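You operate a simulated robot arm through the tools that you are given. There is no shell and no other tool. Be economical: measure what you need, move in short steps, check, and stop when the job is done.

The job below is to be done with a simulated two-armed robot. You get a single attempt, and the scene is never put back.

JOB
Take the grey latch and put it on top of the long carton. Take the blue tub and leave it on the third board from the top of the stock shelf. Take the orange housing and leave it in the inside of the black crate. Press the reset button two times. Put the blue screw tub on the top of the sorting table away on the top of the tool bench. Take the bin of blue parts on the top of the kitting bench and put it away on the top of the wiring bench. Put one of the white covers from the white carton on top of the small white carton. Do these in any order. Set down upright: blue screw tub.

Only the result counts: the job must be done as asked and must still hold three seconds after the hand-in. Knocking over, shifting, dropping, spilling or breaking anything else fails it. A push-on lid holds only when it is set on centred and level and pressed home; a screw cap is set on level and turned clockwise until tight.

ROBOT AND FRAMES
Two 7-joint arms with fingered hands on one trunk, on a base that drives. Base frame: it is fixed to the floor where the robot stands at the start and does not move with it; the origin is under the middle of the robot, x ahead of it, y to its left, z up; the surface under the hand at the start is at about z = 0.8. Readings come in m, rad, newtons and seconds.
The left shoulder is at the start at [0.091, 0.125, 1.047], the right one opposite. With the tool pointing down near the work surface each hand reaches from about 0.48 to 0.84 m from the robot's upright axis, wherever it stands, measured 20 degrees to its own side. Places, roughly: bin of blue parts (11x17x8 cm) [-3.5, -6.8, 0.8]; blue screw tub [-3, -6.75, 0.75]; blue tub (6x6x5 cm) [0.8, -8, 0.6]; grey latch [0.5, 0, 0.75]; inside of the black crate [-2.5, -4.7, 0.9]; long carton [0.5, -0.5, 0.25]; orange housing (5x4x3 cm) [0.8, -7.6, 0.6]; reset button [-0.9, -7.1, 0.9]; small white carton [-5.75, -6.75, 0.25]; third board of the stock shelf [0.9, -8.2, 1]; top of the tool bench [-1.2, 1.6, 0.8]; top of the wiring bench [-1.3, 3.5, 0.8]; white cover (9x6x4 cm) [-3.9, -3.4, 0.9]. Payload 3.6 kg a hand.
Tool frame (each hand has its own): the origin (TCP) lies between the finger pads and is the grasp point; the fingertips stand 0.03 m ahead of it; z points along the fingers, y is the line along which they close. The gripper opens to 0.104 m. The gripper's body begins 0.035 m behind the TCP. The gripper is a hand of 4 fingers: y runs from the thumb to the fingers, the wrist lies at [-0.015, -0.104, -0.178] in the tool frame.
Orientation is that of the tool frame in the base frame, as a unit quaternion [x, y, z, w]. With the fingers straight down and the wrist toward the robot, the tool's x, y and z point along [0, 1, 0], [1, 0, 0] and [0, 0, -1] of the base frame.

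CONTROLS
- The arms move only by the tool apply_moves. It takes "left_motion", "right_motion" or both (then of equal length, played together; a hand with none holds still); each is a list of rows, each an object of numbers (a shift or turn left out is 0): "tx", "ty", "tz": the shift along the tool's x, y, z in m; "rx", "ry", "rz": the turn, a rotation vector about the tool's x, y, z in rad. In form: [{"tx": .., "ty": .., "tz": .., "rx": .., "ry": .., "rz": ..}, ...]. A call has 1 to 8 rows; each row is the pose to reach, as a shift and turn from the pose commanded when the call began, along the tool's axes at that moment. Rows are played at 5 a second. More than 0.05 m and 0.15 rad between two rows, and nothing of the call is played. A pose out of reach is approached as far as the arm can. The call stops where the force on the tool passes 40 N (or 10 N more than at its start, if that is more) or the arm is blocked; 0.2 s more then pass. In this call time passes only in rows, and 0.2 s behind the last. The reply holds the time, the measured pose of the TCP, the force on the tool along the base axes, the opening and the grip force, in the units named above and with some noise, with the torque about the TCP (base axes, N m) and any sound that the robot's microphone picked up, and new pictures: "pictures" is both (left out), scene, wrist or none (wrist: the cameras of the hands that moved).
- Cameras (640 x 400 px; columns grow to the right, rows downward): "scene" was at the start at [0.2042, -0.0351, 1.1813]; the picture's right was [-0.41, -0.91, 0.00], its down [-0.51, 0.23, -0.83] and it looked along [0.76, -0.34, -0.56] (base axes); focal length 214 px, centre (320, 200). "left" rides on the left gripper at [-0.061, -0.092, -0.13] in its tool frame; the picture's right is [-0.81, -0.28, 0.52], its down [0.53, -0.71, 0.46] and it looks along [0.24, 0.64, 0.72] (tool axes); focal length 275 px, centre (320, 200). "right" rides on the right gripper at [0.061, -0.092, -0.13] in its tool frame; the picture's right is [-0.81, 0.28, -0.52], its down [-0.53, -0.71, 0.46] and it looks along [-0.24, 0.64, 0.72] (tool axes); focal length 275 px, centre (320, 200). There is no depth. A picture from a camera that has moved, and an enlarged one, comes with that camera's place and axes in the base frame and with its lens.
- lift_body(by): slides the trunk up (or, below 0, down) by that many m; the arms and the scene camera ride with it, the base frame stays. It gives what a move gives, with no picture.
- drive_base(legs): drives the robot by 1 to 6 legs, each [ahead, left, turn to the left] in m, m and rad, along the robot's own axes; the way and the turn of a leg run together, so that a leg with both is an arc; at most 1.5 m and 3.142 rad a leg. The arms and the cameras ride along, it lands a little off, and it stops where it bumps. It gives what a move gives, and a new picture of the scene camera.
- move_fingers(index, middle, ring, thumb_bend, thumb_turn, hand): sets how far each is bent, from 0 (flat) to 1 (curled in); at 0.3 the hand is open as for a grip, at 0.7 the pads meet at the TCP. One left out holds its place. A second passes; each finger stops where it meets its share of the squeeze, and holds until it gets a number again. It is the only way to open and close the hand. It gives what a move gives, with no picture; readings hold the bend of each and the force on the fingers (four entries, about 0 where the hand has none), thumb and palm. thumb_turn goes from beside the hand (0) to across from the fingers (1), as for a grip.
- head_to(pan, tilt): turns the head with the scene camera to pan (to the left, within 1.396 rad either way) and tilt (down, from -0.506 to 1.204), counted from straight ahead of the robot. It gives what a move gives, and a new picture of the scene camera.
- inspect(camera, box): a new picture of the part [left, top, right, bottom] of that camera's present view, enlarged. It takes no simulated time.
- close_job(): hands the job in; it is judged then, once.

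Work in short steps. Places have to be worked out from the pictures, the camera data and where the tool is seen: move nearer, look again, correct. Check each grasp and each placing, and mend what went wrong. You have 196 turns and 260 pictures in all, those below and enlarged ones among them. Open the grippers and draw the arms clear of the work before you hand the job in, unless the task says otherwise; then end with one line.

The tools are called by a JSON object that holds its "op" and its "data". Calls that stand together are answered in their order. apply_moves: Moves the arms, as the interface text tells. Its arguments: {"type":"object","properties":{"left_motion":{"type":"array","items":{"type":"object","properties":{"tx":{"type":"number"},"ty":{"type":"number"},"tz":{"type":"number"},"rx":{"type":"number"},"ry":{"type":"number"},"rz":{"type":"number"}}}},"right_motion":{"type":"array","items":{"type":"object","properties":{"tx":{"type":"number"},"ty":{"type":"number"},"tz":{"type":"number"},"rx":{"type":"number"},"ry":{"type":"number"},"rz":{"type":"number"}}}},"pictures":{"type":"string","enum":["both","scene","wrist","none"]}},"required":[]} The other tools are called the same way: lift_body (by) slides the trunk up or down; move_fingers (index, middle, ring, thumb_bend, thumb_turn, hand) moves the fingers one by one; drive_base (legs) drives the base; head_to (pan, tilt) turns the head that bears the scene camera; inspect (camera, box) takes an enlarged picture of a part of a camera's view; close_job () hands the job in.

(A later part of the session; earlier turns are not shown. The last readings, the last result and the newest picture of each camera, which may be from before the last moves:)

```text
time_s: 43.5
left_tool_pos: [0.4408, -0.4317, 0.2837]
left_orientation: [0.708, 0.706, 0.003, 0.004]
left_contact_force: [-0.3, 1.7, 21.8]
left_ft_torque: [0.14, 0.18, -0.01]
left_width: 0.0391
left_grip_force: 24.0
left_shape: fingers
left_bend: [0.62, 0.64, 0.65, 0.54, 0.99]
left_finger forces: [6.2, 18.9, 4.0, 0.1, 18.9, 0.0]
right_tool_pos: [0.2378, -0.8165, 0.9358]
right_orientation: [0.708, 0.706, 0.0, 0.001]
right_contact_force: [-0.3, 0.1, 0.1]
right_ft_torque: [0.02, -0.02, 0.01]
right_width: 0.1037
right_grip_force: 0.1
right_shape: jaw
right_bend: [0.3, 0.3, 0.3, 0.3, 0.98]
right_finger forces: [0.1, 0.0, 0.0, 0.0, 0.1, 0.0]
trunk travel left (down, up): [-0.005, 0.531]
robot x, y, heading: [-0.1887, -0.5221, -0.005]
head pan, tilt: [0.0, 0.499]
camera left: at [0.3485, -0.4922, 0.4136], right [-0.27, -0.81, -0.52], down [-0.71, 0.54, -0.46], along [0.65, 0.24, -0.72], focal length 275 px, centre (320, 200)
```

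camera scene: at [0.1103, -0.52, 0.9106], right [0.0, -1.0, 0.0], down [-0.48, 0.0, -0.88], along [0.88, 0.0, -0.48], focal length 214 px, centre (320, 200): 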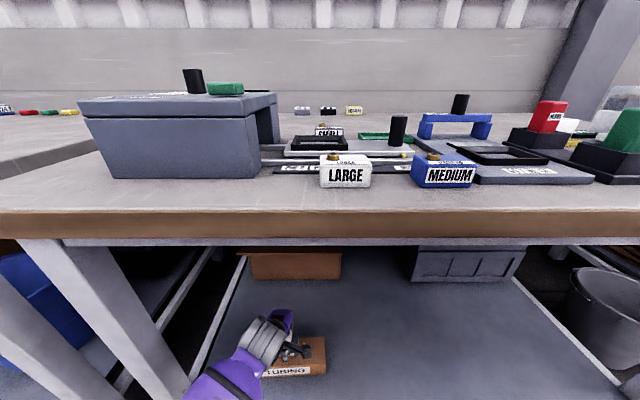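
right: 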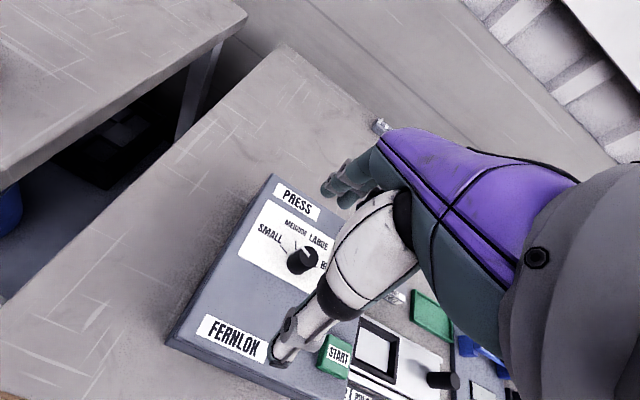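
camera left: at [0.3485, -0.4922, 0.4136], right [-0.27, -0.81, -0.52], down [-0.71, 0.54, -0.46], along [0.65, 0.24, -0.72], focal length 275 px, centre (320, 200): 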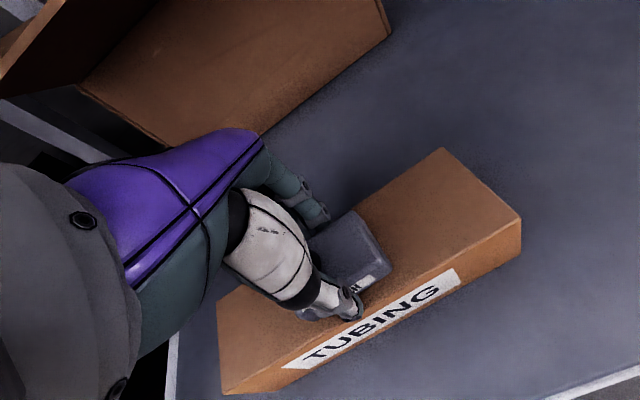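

The latch is seated. I'll relieve the load by 6 mm and open the hand.

{"op": "apply_moves", "data": {"left_motion": [{"tz": -0.007}], "pictures": "none"}}

{"op": "move_fingers", "data": {"hand": "left", "index": 0.5, "middle": 0.5, "ring": 0.5, "thumb_bend": 0.42}}

{"op": "apply_moves", "data": {"left_motion": [{"tz": -0.03}, {"tz": -0.07}, {"tz": -0.11}, {"tz": -0.15}]}}

```text
time_s: 43.9
left_tool_pos: [0.4379, -0.4316, 0.2852]
left_orientation: [0.708, 0.706, -0.002, -0.002]
left_contact_force: [0.3, -0.4, 1.3]
left_ft_torque: [0.0, -0.06, 0.0]
left_width: 0.0393
left_grip_force: 18.3
left_shape: fingers
left_bend: [0.61, 0.64, 0.65, 0.54, 0.99]
left_finger forces: [7.0, 7.5, 4.8, 0.0, 17.0, 0.1]
right_tool_pos: [0.2378, -0.8174, 0.9343]
right_orientation: [0.708, 0.706, 0.0, 0.0]
right_contact_force: [-0.5, 0.3, 0.4]
right_ft_torque: [-0.02, -0.01, -0.01]
right_width: 0.1036
right_grip_force: 0.0
right_shape: jaw
right_bend: [0.3, 0.3, 0.3, 0.3, 0.98]
right_finger forces: [0.0, 0.0, 0.0, 0.1, 0.1, 0.0]
trunk travel left (down, up): [-0.005, 0.531]
robot x, y, heading: [-0.1858, -0.5216, -0.002]
head pan, tilt: [0.0, 0.499]
```

```text
time_s: 44.9
left_tool_pos: [0.439, -0.4294, 0.285]
left_orientation: [0.708, 0.706, 0.001, 0.0]
left_contact_force: [0.0, -0.1, 0.2]
left_ft_torque: [0.06, -0.01, 0.0]
left_width: 0.0619
left_grip_force: 0.1
left_shape: fingers
left_bend: [0.5, 0.5, 0.5, 0.42, 0.99]
left_finger forces: [0.0, 0.1, 0.0, 0.1, 0.1, 0.0]
right_tool_pos: [0.2384, -0.8167, 0.9347]
right_orientation: [0.708, 0.706, 0.0, 0.0]
right_contact_force: [-1.1, 0.2, -0.5]
right_ft_torque: [0.0, 0.02, -0.01]
right_width: 0.1037
right_grip_force: 0.1
right_shape: jaw
right_bend: [0.3, 0.3, 0.3, 0.3, 0.98]
right_finger forces: [0.1, 0.0, 0.0, 0.0, 0.0, 0.0]
trunk travel left (down, up): [-0.005, 0.531]
robot x, y, heading: [-0.1904, -0.5207, -0.002]
head pan, tilt: [0.0, 0.499]
```

```text
time_s: 45.9
left_tool_pos: [0.4391, -0.4312, 0.4377]
left_orientation: [0.709, 0.706, 0.001, -0.001]
left_contact_force: [0.1, 0.3, -0.2]
left_ft_torque: [0.01, 0.02, -0.01]
left_width: 0.062
left_grip_force: 0.0
left_shape: fingers
left_bend: [0.5, 0.5, 0.5, 0.42, 0.99]
left_finger forces: [0.0, 0.0, 0.1, 0.1, 0.0, 0.0]
right_tool_pos: [0.2373, -0.8171, 0.9343]
right_orientation: [0.708, 0.706, 0.0, 0.0]
right_contact_force: [-0.5, 0.2, -0.3]
right_ft_torque: [0.01, -0.01, 0.01]
right_width: 0.1036
right_grip_force: 0.1
right_shape: jaw
right_bend: [0.3, 0.3, 0.3, 0.3, 0.98]
right_finger forces: [0.0, 0.0, 0.1, 0.1, 0.0, 0.0]
trunk travel left (down, up): [-0.005, 0.531]
robot x, y, heading: [-0.1919, -0.5189, -0.001]
head pan, tilt: [0.0, 0.499]
camera scene: at [0.1102, -0.52, 0.9107], right [0.0, -1.0, 0.0], down [-0.48, 0.0, -0.88], along [0.88, 0.0, -0.48], focal length 214 px, centre (320, 200)
camera left: at [0.3472, -0.4911, 0.5686], right [-0.28, -0.81, -0.52], down [-0.71, 0.54, -0.45], along [0.64, 0.24, -0.72], focal length 275 px, centre (320, 200)
```

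scene: 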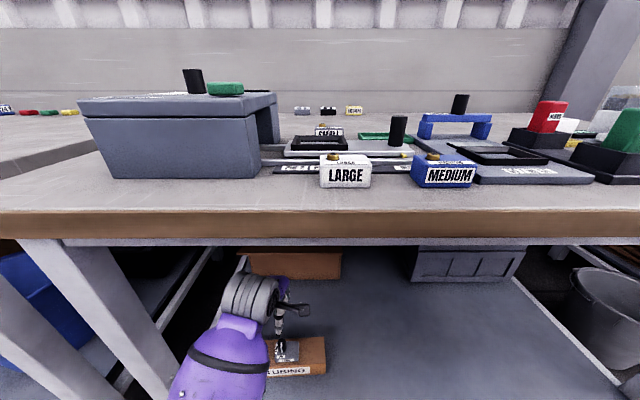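
left: 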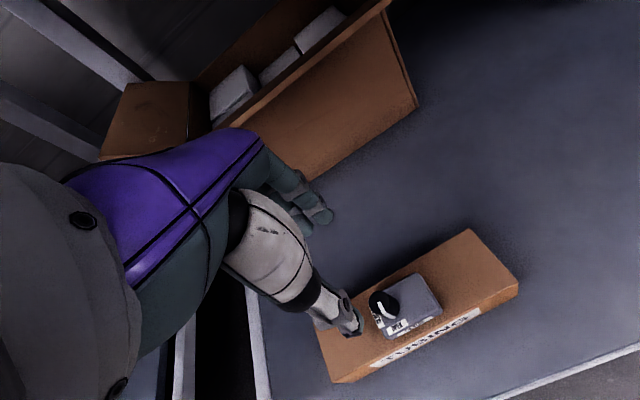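

The latch sits on the carton. I'll back out, raise the left arm and trunk, and turn right to look along the room.

{"op": "drive_base", "data": {"legs": [[-0.65, 0.0, 0]]}}

{"op": "apply_moves", "data": {"left_motion": [{"tz": -0.05}, {"tz": -0.1}, {"tz": -0.15}, {"tz": -0.2}, {"tz": -0.25}, {"tz": -0.3}, {"tz": -0.34}], "pictures": "none"}}

{"op": "lift_body", "data": {"by": 0.27}}

{"op": "head_to", "data": {"pan": 0, "tilt": 0.3}}

{"op": "drive_base", "data": {"legs": [[0, 0, -1.57]]}}

{"op": "move_fingers", "data": {"hand": "left", "index": 0.3, "middle": 0.3, "ring": 0.3, "thumb_bend": 0.3}}

```text
time_s: 49.5
left_tool_pos: [-0.2144, -0.4273, 0.4371]
left_orientation: [0.709, 0.705, 0.001, 0.001]
left_contact_force: [-0.8, 0.1, 0.0]
left_ft_torque: [-0.02, -0.04, 0.02]
left_width: 0.0619
left_grip_force: 0.0
left_shape: fingers
left_bend: [0.5, 0.5, 0.5, 0.42, 0.99]
left_finger forces: [0.1, 0.0, 0.1, 0.1, 0.1, 0.0]
right_tool_pos: [-0.4158, -0.8144, 0.9345]
right_orientation: [0.709, 0.705, 0.0, 0.001]
right_contact_force: [-0.8, -0.2, 0.1]
right_ft_torque: [0.01, -0.01, -0.03]
right_width: 0.1036
right_grip_force: 0.2
right_shape: jaw
right_bend: [0.3, 0.3, 0.3, 0.3, 0.98]
right_finger forces: [0.0, 0.0, 0.1, 0.0, 0.1, 0.0]
trunk travel left (down, up): [-0.005, 0.531]
robot x, y, heading: [-0.8394, -0.5192, -0.002]
head pan, tilt: [0.0, 0.499]
camera scene: at [-0.5429, -0.5174, 0.9107], right [-0.01, -1.0, 0.0], down [-0.48, 0.0, -0.88], along [0.88, 0.0, -0.48], focal length 214 px, centre (320, 200)
```

scene: 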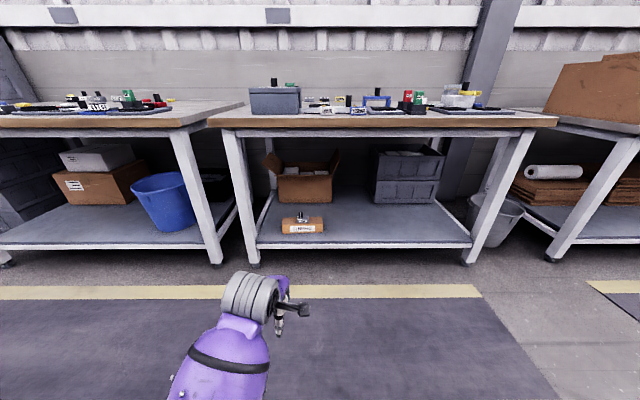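

```text
time_s: 51.1
left_tool_pos: [-0.1448, -0.4243, 0.7471]
left_orientation: [0.709, 0.705, 0.0, 0.0]
left_contact_force: [-0.1, -0.1, 0.0]
left_ft_torque: [-0.02, -0.02, 0.03]
left_width: 0.0622
left_grip_force: 0.0
left_shape: fingers
left_bend: [0.5, 0.5, 0.5, 0.42, 0.99]
left_finger forces: [0.2, 0.1, 0.0, 0.1, 0.1, 0.0]
left hand out of reach, approached as far as the arm can: row 5, 6, 7
right_tool_pos: [-0.416, -0.8143, 0.9354]
right_orientation: [0.709, 0.705, 0.0, 0.0]
right_contact_force: [0.3, 0.0, 0.7]
right_ft_torque: [0.0, 0.0, 0.0]
right_width: 0.1036
right_grip_force: 0.1
right_shape: jaw
right_bend: [0.3, 0.3, 0.3, 0.3, 0.98]
right_finger forces: [0.0, 0.1, 0.0, 0.0, 0.0, 0.1]
trunk travel left (down, up): [-0.005, 0.531]
robot x, y, heading: [-0.8377, -0.5178, -0.004]
head pan, tilt: [0.0, 0.499]
```

```text
time_s: 53.9
left_tool_pos: [-0.144, -0.4235, 1.0159]
left_orientation: [0.709, 0.705, -0.001, -0.001]
left_contact_force: [0.2, -0.4, -1.5]
left_ft_torque: [-0.01, -0.02, 0.0]
left_width: 0.0621
left_grip_force: 0.0
left_shape: fingers
left_bend: [0.5, 0.5, 0.5, 0.42, 0.99]
left_finger forces: [0.0, 0.0, 0.0, 0.0, 0.1, 0.0]
right_tool_pos: [-0.4151, -0.8133, 1.2035]
right_orientation: [0.709, 0.705, 0.001, 0.001]
right_contact_force: [0.2, 0.5, 0.2]
right_ft_torque: [0.01, -0.01, 0.0]
right_width: 0.1037
right_grip_force: 0.2
right_shape: jaw
right_bend: [0.3, 0.3, 0.3, 0.3, 0.98]
right_finger forces: [0.0, 0.1, 0.0, 0.1, 0.0, 0.0]
trunk travel left (down, up): [-0.275, 0.261]
robot x, y, heading: [-0.8355, -0.516, -0.005]
head pan, tilt: [0.0, 0.499]
```

```text
time_s: 54.6
left_tool_pos: [-0.1435, -0.4242, 1.0162]
left_orientation: [0.709, 0.705, 0.0, 0.0]
left_contact_force: [0.2, 0.4, 0.6]
left_ft_torque: [0.0, 0.0, 0.01]
left_width: 0.0618
left_grip_force: 0.1
left_shape: fingers
left_bend: [0.5, 0.5, 0.5, 0.42, 0.99]
left_finger forces: [0.0, 0.0, 0.1, 0.1, 0.0, 0.0]
right_tool_pos: [-0.4147, -0.8142, 1.2051]
right_orientation: [0.709, 0.706, 0.0, 0.0]
right_contact_force: [-0.3, -0.1, 0.1]
right_ft_torque: [0.01, -0.01, 0.0]
right_width: 0.1039
right_grip_force: 0.0
right_shape: jaw
right_bend: [0.3, 0.3, 0.3, 0.3, 0.98]
right_finger forces: [0.0, 0.0, 0.1, 0.0, 0.1, 0.1]
trunk travel left (down, up): [-0.275, 0.261]
robot x, y, heading: [-0.844, -0.5176, -0.002]
head pan, tilt: [0.0, 0.3]
camera scene: at [-0.6239, -0.517, 1.2077], right [-0.01, -1.0, 0.0], down [-0.3, 0.0, -0.96], along [0.96, -0.01, -0.3], focal length 214 px, centre (320, 200)
```

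scene: 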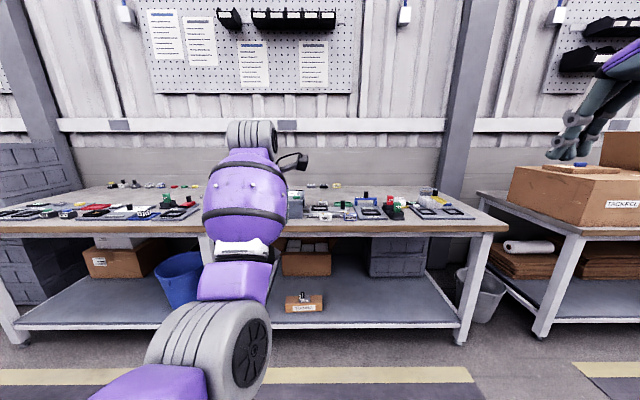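

```text
time_s: 58.8
left_tool_pos: [-0.7407, -1.2131, 1.0157]
left_orientation: [1.0, 0.003, 0.0, 0.0]
left_contact_force: [-0.7, 0.1, -0.5]
left_ft_torque: [-0.02, 0.0, 0.0]
left_width: 0.062
left_grip_force: 0.0
left_shape: fingers
left_bend: [0.5, 0.5, 0.5, 0.42, 0.99]
left_finger forces: [0.0, 0.1, 0.0, 0.0, 0.0, 0.0]
right_tool_pos: [-1.1338, -0.9459, 1.2047]
right_orientation: [1.0, 0.002, 0.0, 0.0]
right_contact_force: [-0.2, -0.2, -0.1]
right_ft_torque: [0.0, 0.03, 0.01]
right_width: 0.1038
right_grip_force: 0.1
right_shape: jaw
right_bend: [0.3, 0.3, 0.3, 0.3, 0.98]
right_finger forces: [0.0, 0.0, 0.0, 0.0, 0.0, 0.0]
trunk travel left (down, up): [-0.275, 0.261]
robot x, y, heading: [-0.8434, -0.5154, -1.569]
head pan, tilt: [0.0, 0.3]
camera scene: at [-0.84, -0.7329, 1.2078], right [-1.0, 0.0, 0.0], down [0.0, 0.3, -0.96], along [0.0, -0.96, -0.3], focal length 214 px, centre (320, 200)
```

scene: 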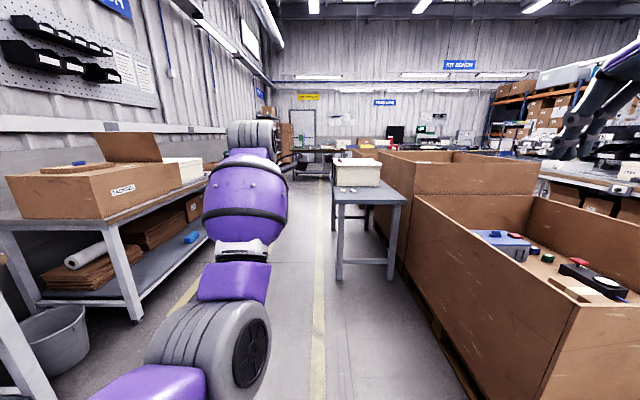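

```text
time_s: 59.8
left_tool_pos: [-0.7416, -1.2128, 1.0165]
left_orientation: [1.0, 0.003, 0.0, 0.0]
left_contact_force: [-0.1, 0.0, -0.2]
left_ft_torque: [0.0, 0.02, -0.01]
left_width: 0.1028
left_grip_force: 0.0
left_shape: fingers
left_bend: [0.3, 0.3, 0.3, 0.3, 0.98]
left_finger forces: [0.0, 0.0, 0.1, 0.0, 0.0, 0.0]
right_tool_pos: [-1.1329, -0.9456, 1.2042]
right_orientation: [1.0, 0.003, -0.001, 0.0]
right_contact_force: [0.0, -0.3, -0.1]
right_ft_torque: [0.04, -0.03, 0.02]
right_width: 0.1035
right_grip_force: 0.0
right_shape: jaw
right_bend: [0.3, 0.3, 0.3, 0.3, 0.98]
right_finger forces: [0.0, 0.0, 0.0, 0.0, 0.0, 0.0]
trunk travel left (down, up): [-0.275, 0.261]
robot x, y, heading: [-0.8404, -0.518, -1.566]
head pan, tilt: [0.0, 0.3]
```

The aisle runs between the left benches (x≥0.35) and the small table (x≤-0.95). I'll pull the left hand in a little, shift to x≈-0.35 and drive along.

{"op": "apply_moves", "data": {"left_motion": [{"ty": -0.05}, {"ty": -0.1}], "pictures": "none"}}

{"op": "drive_base", "data": {"legs": [[0.2, 0.49, 0], [1.5, 0, 0], [1.2, 0, 0]]}}

```text
time_s: 60.4
left_tool_pos: [-0.7408, -1.139, 1.0092]
left_orientation: [1.0, 0.003, 0.0, 0.001]
left_contact_force: [0.0, 0.4, 0.8]
left_ft_torque: [0.0, 0.04, 0.02]
left_width: 0.103
left_grip_force: 0.2
left_shape: fingers
left_bend: [0.3, 0.3, 0.3, 0.3, 0.98]
left_finger forces: [0.0, 0.0, 0.0, 0.1, 0.0, 0.0]
left hand out of reach, approached as far as the arm can: row 2
right_tool_pos: [-1.1323, -0.9464, 1.2054]
right_orientation: [1.0, 0.003, 0.0, 0.0]
right_contact_force: [0.8, -0.1, 1.7]
right_ft_torque: [0.05, 0.01, -0.03]
right_width: 0.1038
right_grip_force: 0.1
right_shape: jaw
right_bend: [0.3, 0.3, 0.3, 0.3, 0.98]
right_finger forces: [0.1, 0.0, 0.0, 0.1, 0.0, 0.0]
trunk travel left (down, up): [-0.275, 0.261]
robot x, y, heading: [-0.8378, -0.5186, -1.567]
head pan, tilt: [0.0, 0.3]
```

```text
time_s: 77.9
left_tool_pos: [-0.2436, -4.0297, 1.0099]
left_orientation: [1.0, 0.001, 0.001, 0.0]
left_contact_force: [0.2, -0.1, -0.5]
left_ft_torque: [-0.02, 0.01, 0.0]
left_width: 0.103
left_grip_force: 0.0
left_shape: fingers
left_bend: [0.3, 0.3, 0.3, 0.3, 0.98]
left_finger forces: [0.0, 0.0, 0.1, 0.1, 0.0, 0.0]
right_tool_pos: [-0.6356, -3.8339, 1.2047]
right_orientation: [1.0, 0.001, 0.0, 0.0]
right_contact_force: [-0.3, -0.3, -0.1]
right_ft_torque: [0.02, -0.01, 0.0]
right_width: 0.104
right_grip_force: 0.1
right_shape: jaw
right_bend: [0.3, 0.3, 0.3, 0.3, 0.98]
right_finger forces: [0.0, 0.0, 0.1, 0.0, 0.0, 0.0]
trunk travel left (down, up): [-0.275, 0.261]
robot x, y, heading: [-0.3402, -3.4091, -1.564]
head pan, tilt: [0.0, 0.3]
camera scene: at [-0.342, -3.6227, 1.2077], right [-1.0, 0.0, 0.0], down [0.0, 0.3, -0.96], along [0.0, -0.96, -0.3], focal length 214 px, centre (320, 200)
```

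scene: 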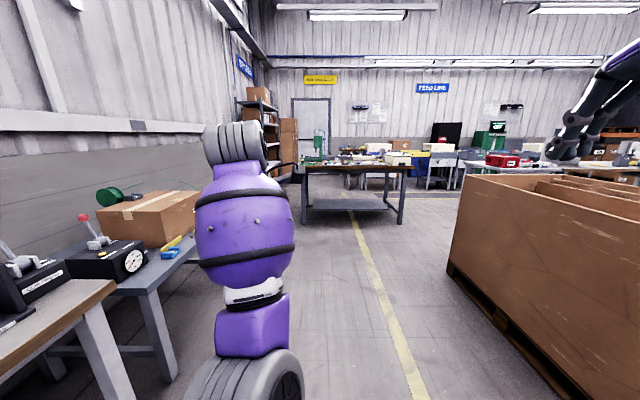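

The bench ahead spans roughly x -0.1 to -1.5 at y≈-6.4, with the shelf behind it on the left. I'll enlarge that view.

{"op": "inspect", "data": {"camera": "scene", "box": [230, 70, 450, 240]}}

{"op": "apply_moves", "data": {"left_motion": [{"tz": 0.05}, {"tz": 0.1}], "pictures": "none"}}

{"op": "drive_base", "data": {"legs": [[1.5, 0.1, 0]]}}

```text
2.35 times, centred on (340, 155) of scene
camera zoom: at [-0.342, -3.6227, 1.2077], right [-1.0, 0.0, 0.0], down [0.0, 0.3, -0.96], along [0.0, -0.96, -0.3], focal length 505 px, centre (273, 306)
```

zoom: 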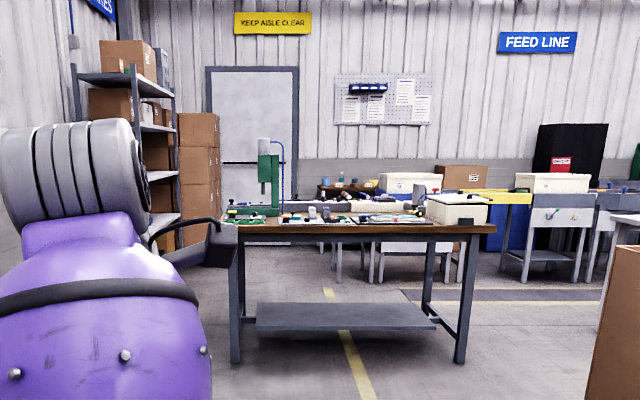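

```text
time_s: 78.5
left_tool_pos: [-0.2442, -4.0291, 0.9095]
left_orientation: [1.0, 0.001, 0.0, 0.001]
left_contact_force: [-0.2, 1.2, -0.5]
left_ft_torque: [0.0, -0.02, 0.04]
left_width: 0.1028
left_grip_force: 0.1
left_shape: fingers
left_bend: [0.3, 0.3, 0.3, 0.3, 0.98]
left_finger forces: [0.1, 0.1, 0.0, 0.0, 0.1, 0.0]
right_tool_pos: [-0.6365, -3.8346, 1.2061]
right_orientation: [1.0, 0.002, 0.001, 0.0]
right_contact_force: [-0.2, 0.2, 0.2]
right_ft_torque: [-0.03, 0.01, 0.04]
right_width: 0.1037
right_grip_force: 0.0
right_shape: jaw
right_bend: [0.3, 0.3, 0.3, 0.3, 0.98]
right_finger forces: [0.0, 0.0, 0.0, 0.1, 0.0, 0.0]
trunk travel left (down, up): [-0.275, 0.261]
robot x, y, heading: [-0.3413, -3.4088, -1.564]
head pan, tilt: [0.0, 0.3]
```

```text
refused: leg 1 is longer than a leg can be; nothing moved
```

That leg was slightly too long. I'll drive 1.45 m ahead and pan the head left to look at the shelf.

{"op": "drive_base", "data": {"legs": [[1.45, 0.0, 0]]}}

{"op": "head_to", "data": {"pan": 0.25, "tilt": 0.35}}

```text
time_s: 85.7
left_tool_pos: [-0.2624, -5.4765, 0.9096]
left_orientation: [1.0, -0.008, 0.0, 0.0]
left_contact_force: [0.0, 0.0, 0.0]
left_ft_torque: [0.02, 0.0, 0.02]
left_width: 0.103
left_grip_force: 0.2
left_shape: fingers
left_bend: [0.3, 0.3, 0.3, 0.3, 0.98]
left_finger forces: [0.0, 0.0, 0.0, 0.0, 0.1, 0.0]
right_tool_pos: [-0.651, -5.2761, 1.2048]
right_orientation: [1.0, -0.007, 0.0, 0.0]
right_contact_force: [-0.7, 0.3, 0.0]
right_ft_torque: [-0.03, -0.01, 0.03]
right_width: 0.1035
right_grip_force: 0.1
right_shape: jaw
right_bend: [0.3, 0.3, 0.3, 0.3, 0.98]
right_finger forces: [0.0, 0.1, 0.1, 0.0, 0.0, 0.0]
trunk travel left (down, up): [-0.275, 0.261]
robot x, y, heading: [-0.3529, -4.852, -1.583]
head pan, tilt: [0.0, 0.3]
camera scene: at [-0.3537, -5.0679, 1.2077], right [-1.0, 0.01, 0.0], down [0.0, 0.3, -0.96], along [-0.01, -0.96, -0.3], focal length 214 px, centre (320, 200)
```

scene: 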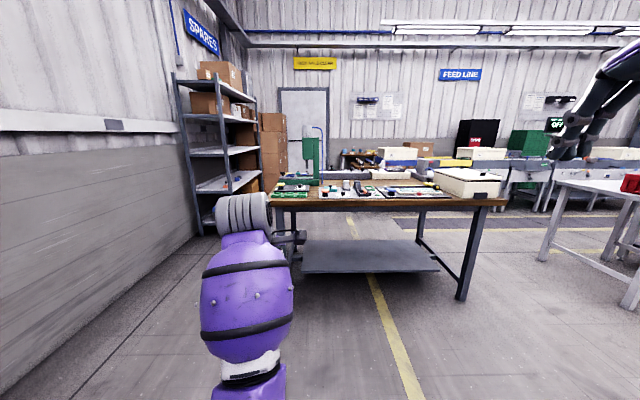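

```text
time_s: 86.5
left_tool_pos: [-0.2626, -5.4768, 0.9105]
left_orientation: [1.0, -0.007, 0.0, 0.001]
left_contact_force: [-0.1, 0.2, 0.3]
left_ft_torque: [0.02, 0.03, 0.04]
left_width: 0.103
left_grip_force: 0.1
left_shape: fingers
left_bend: [0.3, 0.3, 0.3, 0.3, 0.98]
left_finger forces: [0.0, 0.1, 0.0, 0.1, 0.1, 0.0]
right_tool_pos: [-0.6506, -5.2757, 1.2044]
right_orientation: [1.0, -0.007, 0.0, 0.0]
right_contact_force: [0.0, 0.7, 0.0]
right_ft_torque: [-0.01, 0.02, -0.01]
right_width: 0.1036
right_grip_force: 0.1
right_shape: jaw
right_bend: [0.3, 0.3, 0.3, 0.3, 0.98]
right_finger forces: [0.1, 0.1, 0.0, 0.0, 0.0, 0.0]
trunk travel left (down, up): [-0.275, 0.261]
robot x, y, heading: [-0.3511, -4.8541, -1.585]
head pan, tilt: [0.25, 0.351]
camera scene: at [-0.3307, -5.0649, 1.2031], right [-0.97, -0.23, 0.0], down [-0.08, 0.33, -0.94], along [0.22, -0.91, -0.34], focal length 214 px, centre (320, 200)
```

scene: 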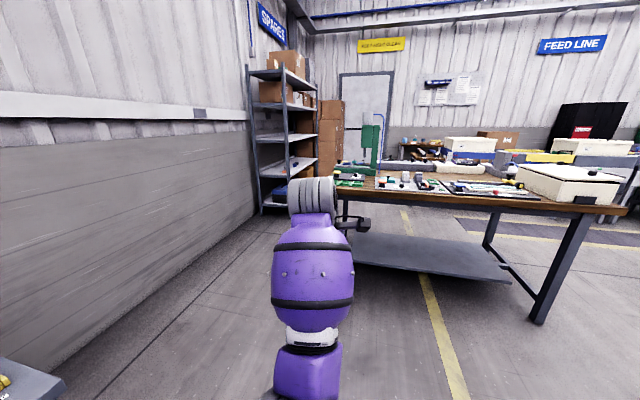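

The shelf spans roughly y -7.55 to -8.85 with its front at x≈0.7, and the passage left of the bench is about 1.2 m wide. I'll drive through at x≈0.42.

{"op": "drive_base", "data": {"legs": [[1.0, 0.77, 0.015], [1.2, 0.0, 0]]}}

{"op": "head_to", "data": {"pan": 0.6, "tilt": 0.5}}

```text
time_s: 99.3
left_tool_pos: [0.5225, -7.6843, 0.911]
left_orientation: [1.0, 0.003, -0.001, 0.0]
left_contact_force: [0.8, -0.6, 0.1]
left_ft_torque: [0.0, 0.0, -0.02]
left_width: 0.103
left_grip_force: 0.1
left_shape: fingers
left_bend: [0.3, 0.3, 0.3, 0.3, 0.98]
left_finger forces: [0.0, 0.0, 0.1, 0.1, 0.1, 0.0]
right_tool_pos: [0.1295, -7.4927, 1.2043]
right_orientation: [1.0, 0.003, 0.0, 0.0]
right_contact_force: [0.7, -0.2, -0.1]
right_ft_torque: [-0.01, -0.01, 0.01]
right_width: 0.1037
right_grip_force: 0.2
right_shape: jaw
right_bend: [0.3, 0.3, 0.3, 0.3, 0.98]
right_finger forces: [0.0, 0.1, 0.1, 0.1, 0.0, 0.0]
trunk travel left (down, up): [-0.275, 0.261]
robot x, y, heading: [0.421, -7.0659, -1.563]
head pan, tilt: [0.25, 0.351]
camera scene: at [0.4462, -7.2763, 1.203], right [-0.97, -0.25, 0.0], down [-0.09, 0.33, -0.94], along [0.24, -0.91, -0.34], focal length 214 px, centre (320, 200)
```

scene: 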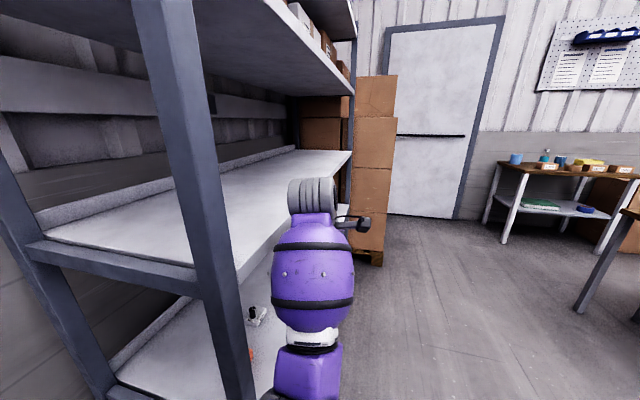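

```text
time_s: 100.2
left_tool_pos: [0.5224, -7.6867, 0.9098]
left_orientation: [1.0, 0.003, 0.0, 0.001]
left_contact_force: [0.2, 0.5, -0.2]
left_ft_torque: [0.0, -0.01, -0.01]
left_width: 0.1032
left_grip_force: 0.0
left_shape: fingers
left_bend: [0.3, 0.3, 0.3, 0.3, 0.98]
left_finger forces: [0.1, 0.1, 0.1, 0.0, 0.0, 0.0]
right_tool_pos: [0.1304, -7.4932, 1.205]
right_orientation: [1.0, 0.004, 0.0, 0.0]
right_contact_force: [-0.6, 0.1, 0.8]
right_ft_torque: [0.01, 0.03, 0.0]
right_width: 0.1035
right_grip_force: 0.0
right_shape: jaw
right_bend: [0.3, 0.3, 0.3, 0.3, 0.98]
right_finger forces: [0.1, 0.0, 0.0, 0.0, 0.1, 0.1]
trunk travel left (down, up): [-0.275, 0.261]
robot x, y, heading: [0.4228, -7.0618, -1.562]
head pan, tilt: [0.6, 0.499]
camera scene: at [0.4744, -7.2608, 1.1894], right [-0.82, -0.57, 0.0], down [-0.27, 0.39, -0.88], along [0.5, -0.72, -0.48], focal length 214 px, centre (320, 200)
```

scene: 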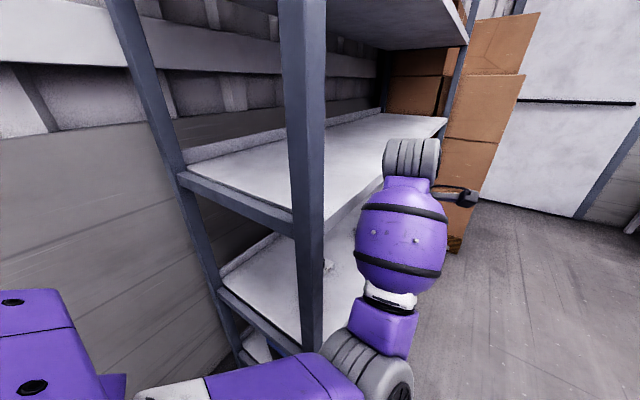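

The third board (z≈1.0) is empty and the items lie on the board below it. I'll drive in front of the shelf and turn to face it.

{"op": "drive_base", "data": {"legs": [[0.9, -0.54, 0], [0, 0, 1.562]]}}

{"op": "head_to", "data": {"pan": 0, "tilt": 0.45}}

```text
time_s: 109.4
left_tool_pos: [0.5083, -7.8655, 0.9098]
left_orientation: [0.707, 0.707, 0.001, 0.0]
left_contact_force: [0.2, -0.5, 0.2]
left_ft_torque: [-0.02, -0.03, 0.03]
left_width: 0.1027
left_grip_force: 0.1
left_shape: fingers
left_bend: [0.3, 0.3, 0.3, 0.3, 0.98]
left_finger forces: [0.0, 0.0, 0.0, 0.1, 0.0, 0.0]
right_tool_pos: [0.3125, -8.2562, 1.2054]
right_orientation: [0.707, 0.707, 0.0, 0.0]
right_contact_force: [-0.3, 0.0, -0.1]
right_ft_torque: [0.01, -0.01, 0.02]
right_width: 0.1038
right_grip_force: 0.0
right_shape: jaw
right_bend: [0.3, 0.3, 0.3, 0.3, 0.98]
right_finger forces: [0.0, 0.1, 0.0, 0.0, 0.0, 0.1]
trunk travel left (down, up): [-0.275, 0.261]
robot x, y, heading: [-0.1119, -7.9631, -0.006]
head pan, tilt: [0.6, 0.499]
camera scene: at [0.0843, -7.9091, 1.1894], right [0.56, -0.83, 0.0], down [-0.4, -0.27, -0.88], along [0.72, 0.5, -0.48], focal length 214 px, centre (320, 200)
```

scene: 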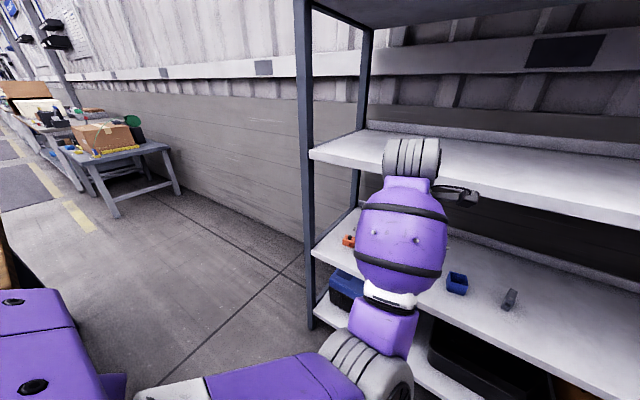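

```text
time_s: 110.4
left_tool_pos: [0.5087, -7.8657, 0.9105]
left_orientation: [0.707, 0.707, 0.001, 0.001]
left_contact_force: [-0.6, -1.1, 0.4]
left_ft_torque: [0.0, -0.02, 0.0]
left_width: 0.1031
left_grip_force: 0.1
left_shape: fingers
left_bend: [0.3, 0.3, 0.3, 0.3, 0.98]
left_finger forces: [0.0, 0.1, 0.1, 0.0, 0.0, 0.1]
right_tool_pos: [0.313, -8.2564, 1.2053]
right_orientation: [0.707, 0.707, 0.0, 0.0]
right_contact_force: [-0.3, 0.2, -0.5]
right_ft_torque: [-0.02, 0.0, 0.0]
right_width: 0.1035
right_grip_force: 0.0
right_shape: jaw
right_bend: [0.3, 0.3, 0.3, 0.3, 0.98]
right_finger forces: [0.0, 0.1, 0.0, 0.0, 0.0, 0.1]
trunk travel left (down, up): [-0.275, 0.261]
robot x, y, heading: [-0.1161, -7.9628, 0.002]
head pan, tilt: [0.0, 0.45]
camera scene: at [0.1011, -7.9604, 1.1938], right [0.0, -1.0, 0.0], down [-0.44, 0.0, -0.9], along [0.9, 0.0, -0.44], focal length 214 px, centre (320, 200)
```

scene: 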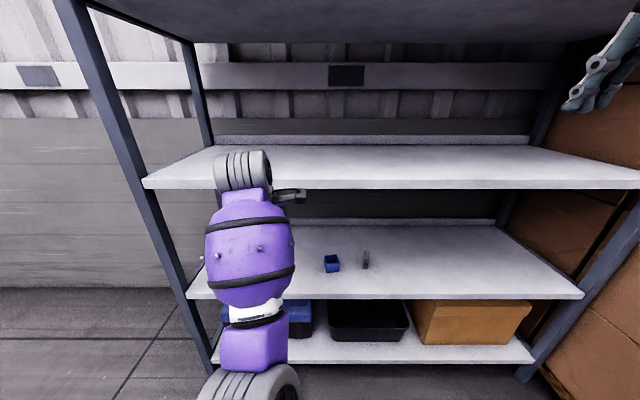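

The blue tub and the orange housing are on the fourth board. I'll lower the trunk to measure board heights by parallax and look between the boards.

{"op": "inspect", "data": {"camera": "scene", "box": [160, 120, 420, 320]}}

{"op": "lift_body", "data": {"by": -0.25}}

{"op": "apply_moves", "data": {"left_motion": [{"tx": 0.05}, {"tx": 0.1}, {"tx": 0.15}], "pictures": "scene"}}

{"op": "inspect", "data": {"camera": "scene", "box": [200, 120, 460, 320]}}

```text
2.00 times, centred on (290, 220) of scene
camera zoom: at [0.1011, -7.9604, 1.1938], right [0.0, -1.0, 0.0], down [-0.44, 0.0, -0.9], along [0.9, 0.0, -0.44], focal length 429 px, centre (380, 160)
```

zoom: 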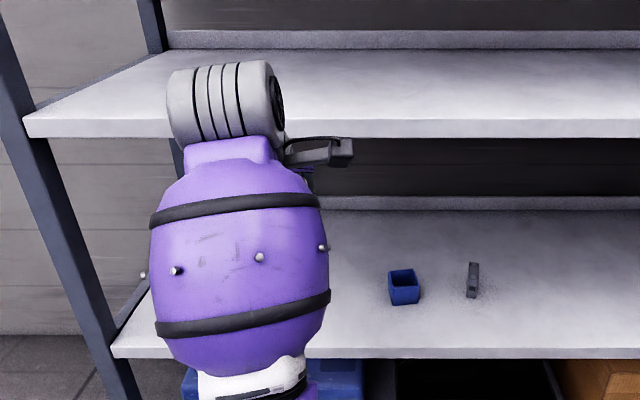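

```text
time_s: 113.0
left_tool_pos: [0.5205, -7.8664, 0.6466]
left_orientation: [0.707, 0.707, -0.013, -0.013]
left_contact_force: [0.2, 0.0, -0.4]
left_ft_torque: [0.03, 0.03, 0.01]
left_width: 0.1031
left_grip_force: 0.3
left_shape: fingers
left_bend: [0.3, 0.3, 0.3, 0.3, 0.98]
left_finger forces: [0.0, 0.0, 0.0, 0.0, 0.0, 0.0]
right_tool_pos: [0.3124, -8.2572, 0.9556]
right_orientation: [0.707, 0.708, 0.0, 0.0]
right_contact_force: [0.5, 0.4, 0.4]
right_ft_torque: [0.03, -0.01, 0.0]
right_width: 0.1037
right_grip_force: 0.0
right_shape: jaw
right_bend: [0.3, 0.3, 0.3, 0.3, 0.98]
right_finger forces: [0.0, 0.0, 0.0, 0.0, 0.0, 0.0]
trunk travel left (down, up): [-0.025, 0.511]
robot x, y, heading: [-0.1143, -7.9597, 0.0]
head pan, tilt: [0.0, 0.45]
```

```text
time_s: 113.8
left_tool_pos: [0.5212, -7.7162, 0.6462]
left_orientation: [0.707, 0.707, -0.013, -0.013]
left_contact_force: [0.6, -0.4, -0.5]
left_ft_torque: [0.01, 0.0, 0.01]
left_width: 0.1028
left_grip_force: 0.1
left_shape: fingers
left_bend: [0.3, 0.3, 0.3, 0.3, 0.98]
left_finger forces: [0.1, 0.1, 0.0, 0.0, 0.0, 0.1]
right_tool_pos: [0.3121, -8.257, 0.9548]
right_orientation: [0.707, 0.707, 0.0, 0.0]
right_contact_force: [0.3, -0.5, 1.6]
right_ft_torque: [0.0, 0.02, 0.0]
right_width: 0.1038
right_grip_force: 0.1
right_shape: jaw
right_bend: [0.3, 0.3, 0.3, 0.3, 0.98]
right_finger forces: [0.0, 0.1, 0.0, 0.0, 0.0, 0.0]
trunk travel left (down, up): [-0.025, 0.511]
robot x, y, heading: [-0.1141, -7.9657, 0.002]
head pan, tilt: [0.0, 0.45]
camera scene: at [0.1821, -7.9604, 0.9278], right [0.0, -1.0, 0.0], down [-0.44, 0.0, -0.9], along [0.9, 0.0, -0.44], focal length 214 px, centre (320, 200)
```

scene: 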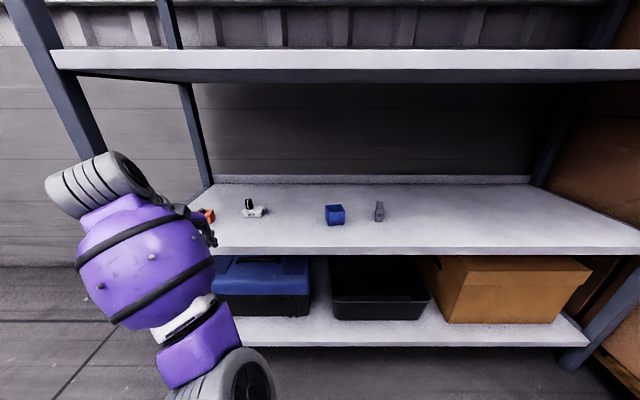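

```text
2.00 times, centred on (330, 220) of scene
camera zoom: at [0.1821, -7.9604, 0.9278], right [0.0, -1.0, 0.0], down [-0.44, 0.0, -0.9], along [0.9, 0.0, -0.44], focal length 429 px, centre (300, 160)
```

zoom: 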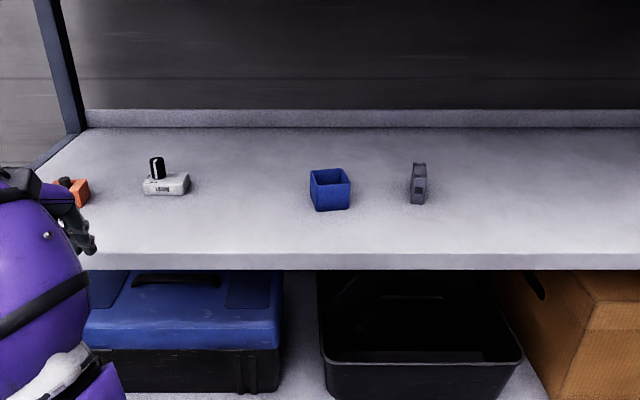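

Boards measured: third board top z≈0.998 (underside 0.968), fourth board top z≈0.575, front edge x≈0.627. The tub is at about (0.76, -8.006) and the housing at about (0.77, -7.61). I'll slide right so the left hand faces the tub.

{"op": "drive_base", "data": {"legs": [[0, -0.27, 0]]}}

{"op": "apply_moves", "data": {"left_motion": [{"tz": -0.03}, {"tz": -0.035}], "pictures": "wrist"}}

```text
time_s: 116.7
left_tool_pos: [0.5201, -7.9889, 0.6454]
left_orientation: [0.708, 0.706, -0.013, -0.012]
left_contact_force: [-0.5, 1.4, 0.2]
left_ft_torque: [0.0, -0.01, 0.02]
left_width: 0.103
left_grip_force: 0.1
left_shape: fingers
left_bend: [0.3, 0.3, 0.3, 0.3, 0.98]
left_finger forces: [0.1, 0.0, 0.0, 0.1, 0.0, 0.0]
right_tool_pos: [0.3111, -8.5289, 0.9552]
right_orientation: [0.707, 0.707, 0.0, 0.0]
right_contact_force: [0.5, -0.6, -0.1]
right_ft_torque: [-0.02, 0.01, 0.02]
right_width: 0.1038
right_grip_force: 0.1
right_shape: jaw
right_bend: [0.3, 0.3, 0.3, 0.3, 0.98]
right_finger forces: [0.1, 0.0, 0.1, 0.1, 0.0, 0.0]
trunk travel left (down, up): [-0.025, 0.511]
robot x, y, heading: [-0.1154, -8.236, -0.0]
head pan, tilt: [0.0, 0.45]
camera scene: at [0.1818, -8.2314, 0.9278], right [0.0, -1.0, 0.0], down [-0.44, 0.0, -0.9], along [0.9, 0.0, -0.44], focal length 214 px, centre (320, 200)
```

scene: 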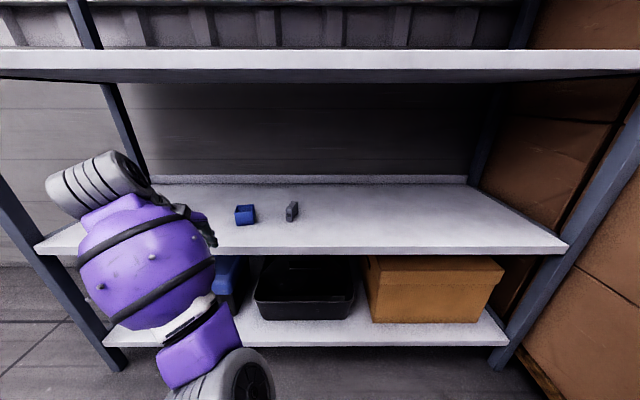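

```text
time_s: 117.3
left_tool_pos: [0.5224, -7.9885, 0.6804]
left_orientation: [0.708, 0.706, -0.013, -0.014]
left_contact_force: [-0.3, -0.3, 0.6]
left_ft_torque: [0.0, -0.02, 0.03]
left_width: 0.103
left_grip_force: 0.1
left_shape: fingers
left_bend: [0.3, 0.3, 0.3, 0.3, 0.98]
left_finger forces: [0.0, 0.0, 0.0, 0.0, 0.1, 0.0]
right_tool_pos: [0.3112, -8.5277, 0.9547]
right_orientation: [0.708, 0.706, 0.0, 0.0]
right_contact_force: [0.5, -0.2, 0.1]
right_ft_torque: [0.01, 0.0, 0.01]
right_width: 0.1032
right_grip_force: 0.0
right_shape: jaw
right_bend: [0.3, 0.3, 0.3, 0.3, 0.98]
right_finger forces: [0.0, 0.0, 0.0, 0.0, 0.1, 0.1]
trunk travel left (down, up): [-0.025, 0.511]
robot x, y, heading: [-0.1137, -8.2306, -0.004]
head pan, tilt: [0.0, 0.45]
camera left: at [0.436, -8.0495, 0.8155], right [-0.3, -0.81, -0.51], down [-0.73, 0.53, -0.43], along [0.62, 0.24, -0.75], focal length 275 px, centre (320, 200)
```

left: 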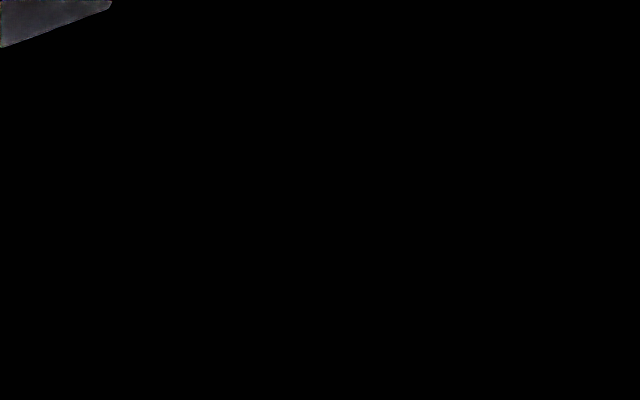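

The wrist camera is hidden by the folded arm. I'll extend the reach by 8 cm, which is still clear between the boards, and look again.

{"op": "apply_moves", "data": {"left_motion": [{"ty": 0.04, "tx": -0.01}, {"ty": 0.08, "tx": -0.017}]}}

```text
time_s: 117.9
left_tool_pos: [0.6024, -8.005, 0.679]
left_orientation: [0.708, 0.706, -0.014, -0.014]
left_contact_force: [0.0, 0.1, 0.6]
left_ft_torque: [-0.04, 0.0, -0.05]
left_width: 0.103
left_grip_force: 0.1
left_shape: fingers
left_bend: [0.3, 0.3, 0.3, 0.3, 0.98]
left_finger forces: [0.1, 0.1, 0.0, 0.1, 0.0, 0.0]
right_tool_pos: [0.3123, -8.5265, 0.9547]
right_orientation: [0.707, 0.707, 0.001, -0.001]
right_contact_force: [0.2, -1.4, 0.6]
right_ft_torque: [0.04, 0.0, -0.02]
right_width: 0.1036
right_grip_force: 0.1
right_shape: jaw
right_bend: [0.3, 0.3, 0.3, 0.3, 0.98]
right_finger forces: [0.1, 0.0, 0.1, 0.0, 0.0, 0.0]
trunk travel left (down, up): [-0.025, 0.511]
robot x, y, heading: [-0.1162, -8.2307, -0.004]
head pan, tilt: [0.0, 0.45]
camera scene: at [0.1819, -8.2312, 0.9278], right [0.0, -1.0, 0.0], down [-0.44, 0.0, -0.9], along [0.9, 0.0, -0.44], focal length 214 px, centre (320, 200)
camera left: at [0.5159, -8.0658, 0.8133], right [-0.3, -0.81, -0.51], down [-0.73, 0.53, -0.43], along [0.62, 0.24, -0.75], focal length 275 px, centre (320, 200)
```

scene: 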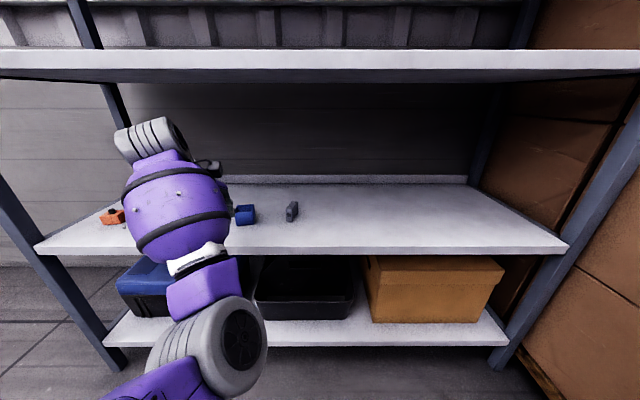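
left: 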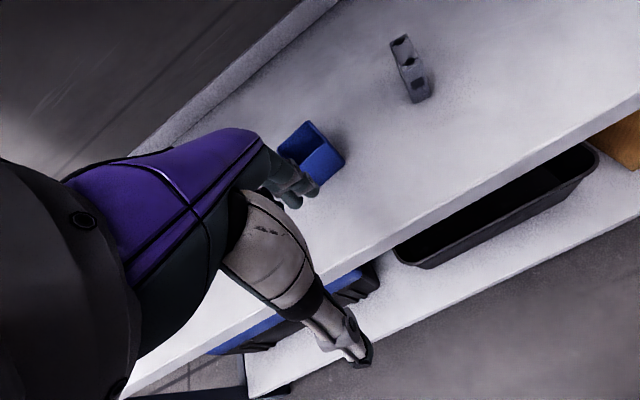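

The tub is at about x 0.74–0.76, y≈-8.01. I'll drive 0.1 m ahead, with the fingertips still above the tub rim, and look again.

{"op": "drive_base", "data": {"legs": [[0.1, 0.0, 0]]}}

{"op": "inspect", "data": {"camera": "left", "box": [160, 60, 480, 380]}}

```text
time_s: 119.1
left_tool_pos: [0.7003, -8.0042, 0.6786]
left_orientation: [0.708, 0.706, -0.012, -0.013]
left_contact_force: [-0.3, -0.3, -0.3]
left_ft_torque: [-0.01, 0.02, -0.04]
left_width: 0.103
left_grip_force: 0.0
left_shape: fingers
left_bend: [0.3, 0.3, 0.3, 0.3, 0.98]
left_finger forces: [0.0, 0.0, 0.1, 0.1, 0.1, 0.1]
right_tool_pos: [0.4113, -8.5266, 0.9542]
right_orientation: [0.708, 0.707, 0.001, 0.0]
right_contact_force: [0.2, -0.2, -0.2]
right_ft_torque: [0.02, 0.01, 0.0]
right_width: 0.1038
right_grip_force: 0.1
right_shape: jaw
right_bend: [0.3, 0.3, 0.3, 0.3, 0.98]
right_finger forces: [0.0, 0.0, 0.0, 0.0, 0.0, 0.1]
trunk travel left (down, up): [-0.025, 0.511]
robot x, y, heading: [-0.014, -8.2319, 0.002]
head pan, tilt: [0.0, 0.45]
camera scene: at [0.2811, -8.2314, 0.9277], right [0.0, -1.0, 0.0], down [-0.44, 0.0, -0.9], along [0.9, 0.0, -0.44], focal length 214 px, centre (320, 200)
```

scene: 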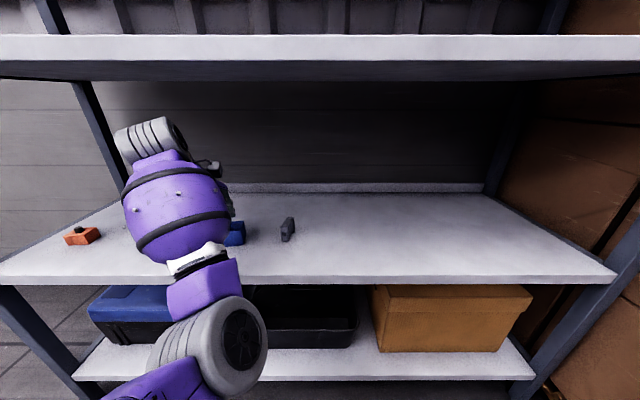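

```text
1.25 times, centred on (320, 220) of left
camera zoom: at [0.6146, -8.0659, 0.8132], right [-0.3, -0.81, -0.51], down [-0.73, 0.53, -0.43], along [0.62, 0.24, -0.75], focal length 344 px, centre (320, 175)
```

zoom: 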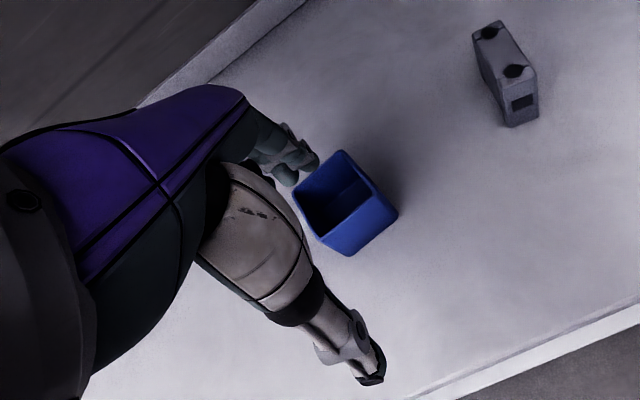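

The rim is at z≈0.625 and the tub centre at (0.752, -8.007). I'll move over it and descend beside it.

{"op": "apply_moves", "data": {"left_motion": [{"ty": 0.03, "tx": -0.002}, {"ty": 0.054, "tx": -0.003}, {"ty": 0.054, "tx": -0.003, "tz": 0.03}, {"ty": 0.054, "tx": -0.003, "tz": 0.05}, {"ty": 0.054, "tx": -0.003, "tz": 0.06}], "pictures": "wrist"}}

```text
time_s: 120.3
left_tool_pos: [0.7534, -8.0075, 0.6166]
left_orientation: [0.708, 0.706, -0.013, -0.014]
left_contact_force: [-0.9, -0.1, 0.2]
left_ft_torque: [-0.01, 0.0, 0.02]
left_width: 0.1029
left_grip_force: 0.1
left_shape: fingers
left_bend: [0.3, 0.3, 0.3, 0.3, 0.98]
left_finger forces: [0.1, 0.0, 0.0, 0.1, 0.0, 0.0]
right_tool_pos: [0.4107, -8.5268, 0.9553]
right_orientation: [0.708, 0.706, 0.0, 0.001]
right_contact_force: [-0.5, 0.4, -0.5]
right_ft_torque: [-0.02, -0.01, 0.01]
right_width: 0.1039
right_grip_force: 0.0
right_shape: jaw
right_bend: [0.3, 0.3, 0.3, 0.3, 0.98]
right_finger forces: [0.1, 0.0, 0.1, 0.0, 0.0, 0.0]
trunk travel left (down, up): [-0.025, 0.511]
robot x, y, heading: [-0.0199, -8.2304, -0.0]
head pan, tilt: [0.0, 0.45]
camera left: at [0.666, -8.0691, 0.7507], right [-0.3, -0.81, -0.51], down [-0.73, 0.53, -0.43], along [0.62, 0.24, -0.75], focal length 275 px, centre (320, 200)
```

left: 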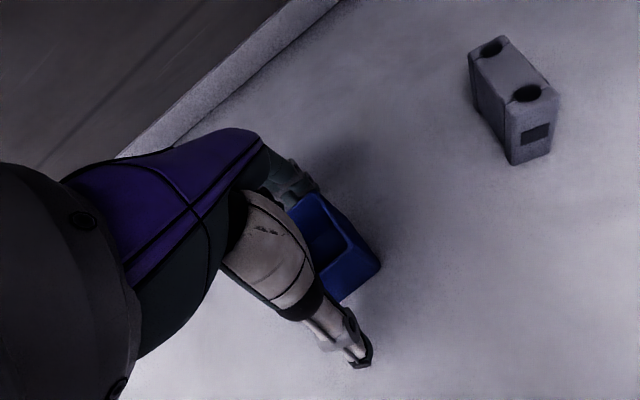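

The tub lies between the thumb and fingers. Closing gently.

{"op": "move_fingers", "data": {"hand": "left", "index": 0.7, "middle": 0.7, "ring": 0.7, "thumb_bend": 0.7, "thumb_turn": 1}}

{"op": "apply_moves", "data": {"left_motion": [{"tz": -0.02}, {"tz": -0.045}], "pictures": "wrist"}}

```text
time_s: 121.3
left_tool_pos: [0.7521, -8.009, 0.6164]
left_orientation: [0.707, 0.707, -0.013, -0.013]
left_contact_force: [1.5, 0.2, 2.4]
left_ft_torque: [0.09, -0.08, -0.05]
left_width: 0.0498
left_grip_force: 22.0
left_shape: fingers
left_bend: [0.54, 0.58, 0.6, 0.53, 1.0]
left_finger forces: [7.9, 7.8, 7.3, 0.0, 21.6, 0.0]
right_tool_pos: [0.41, -8.5264, 0.9554]
right_orientation: [0.708, 0.706, 0.0, 0.0]
right_contact_force: [0.0, 0.3, 0.0]
right_ft_torque: [0.0, 0.04, -0.01]
right_width: 0.1037
right_grip_force: 0.0
right_shape: jaw
right_bend: [0.3, 0.3, 0.3, 0.3, 0.98]
right_finger forces: [0.0, 0.1, 0.1, 0.1, 0.0, 0.1]
trunk travel left (down, up): [-0.025, 0.511]
robot x, y, heading: [-0.0157, -8.2279, -0.004]
head pan, tilt: [0.0, 0.45]
```

```text
time_s: 121.9
left_tool_pos: [0.7546, -8.007, 0.6614]
left_orientation: [0.708, 0.706, -0.013, -0.013]
left_contact_force: [-0.6, -0.3, -0.2]
left_ft_torque: [-0.03, -0.01, -0.01]
left_width: 0.0499
left_grip_force: 21.6
left_shape: fingers
left_bend: [0.54, 0.59, 0.6, 0.53, 1.0]
left_finger forces: [7.8, 6.9, 6.9, 0.0, 21.6, 0.0]
right_tool_pos: [0.4118, -8.5288, 0.9545]
right_orientation: [0.708, 0.706, 0.0, 0.0]
right_contact_force: [0.4, -0.4, -0.7]
right_ft_torque: [-0.04, -0.03, -0.04]
right_width: 0.1037
right_grip_force: 0.1
right_shape: jaw
right_bend: [0.3, 0.3, 0.3, 0.3, 0.98]
right_finger forces: [0.1, 0.0, 0.0, 0.0, 0.1, 0.0]
trunk travel left (down, up): [-0.025, 0.511]
robot x, y, heading: [-0.016, -8.2324, -0.002]
head pan, tilt: [0.0, 0.45]
camera left: at [0.6671, -8.0681, 0.7969], right [-0.3, -0.81, -0.51], down [-0.73, 0.53, -0.43], along [0.62, 0.24, -0.75], focal length 275 px, centre (320, 200)
```

left: 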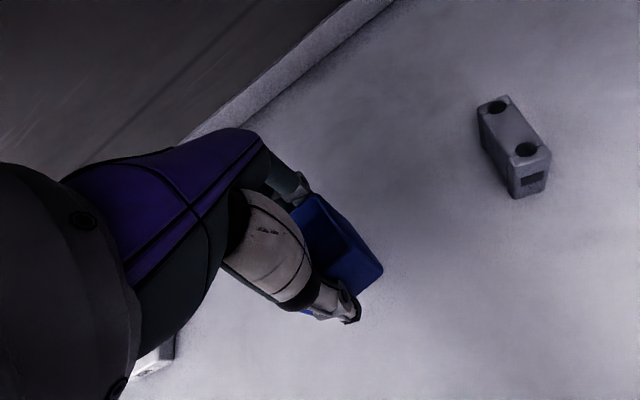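

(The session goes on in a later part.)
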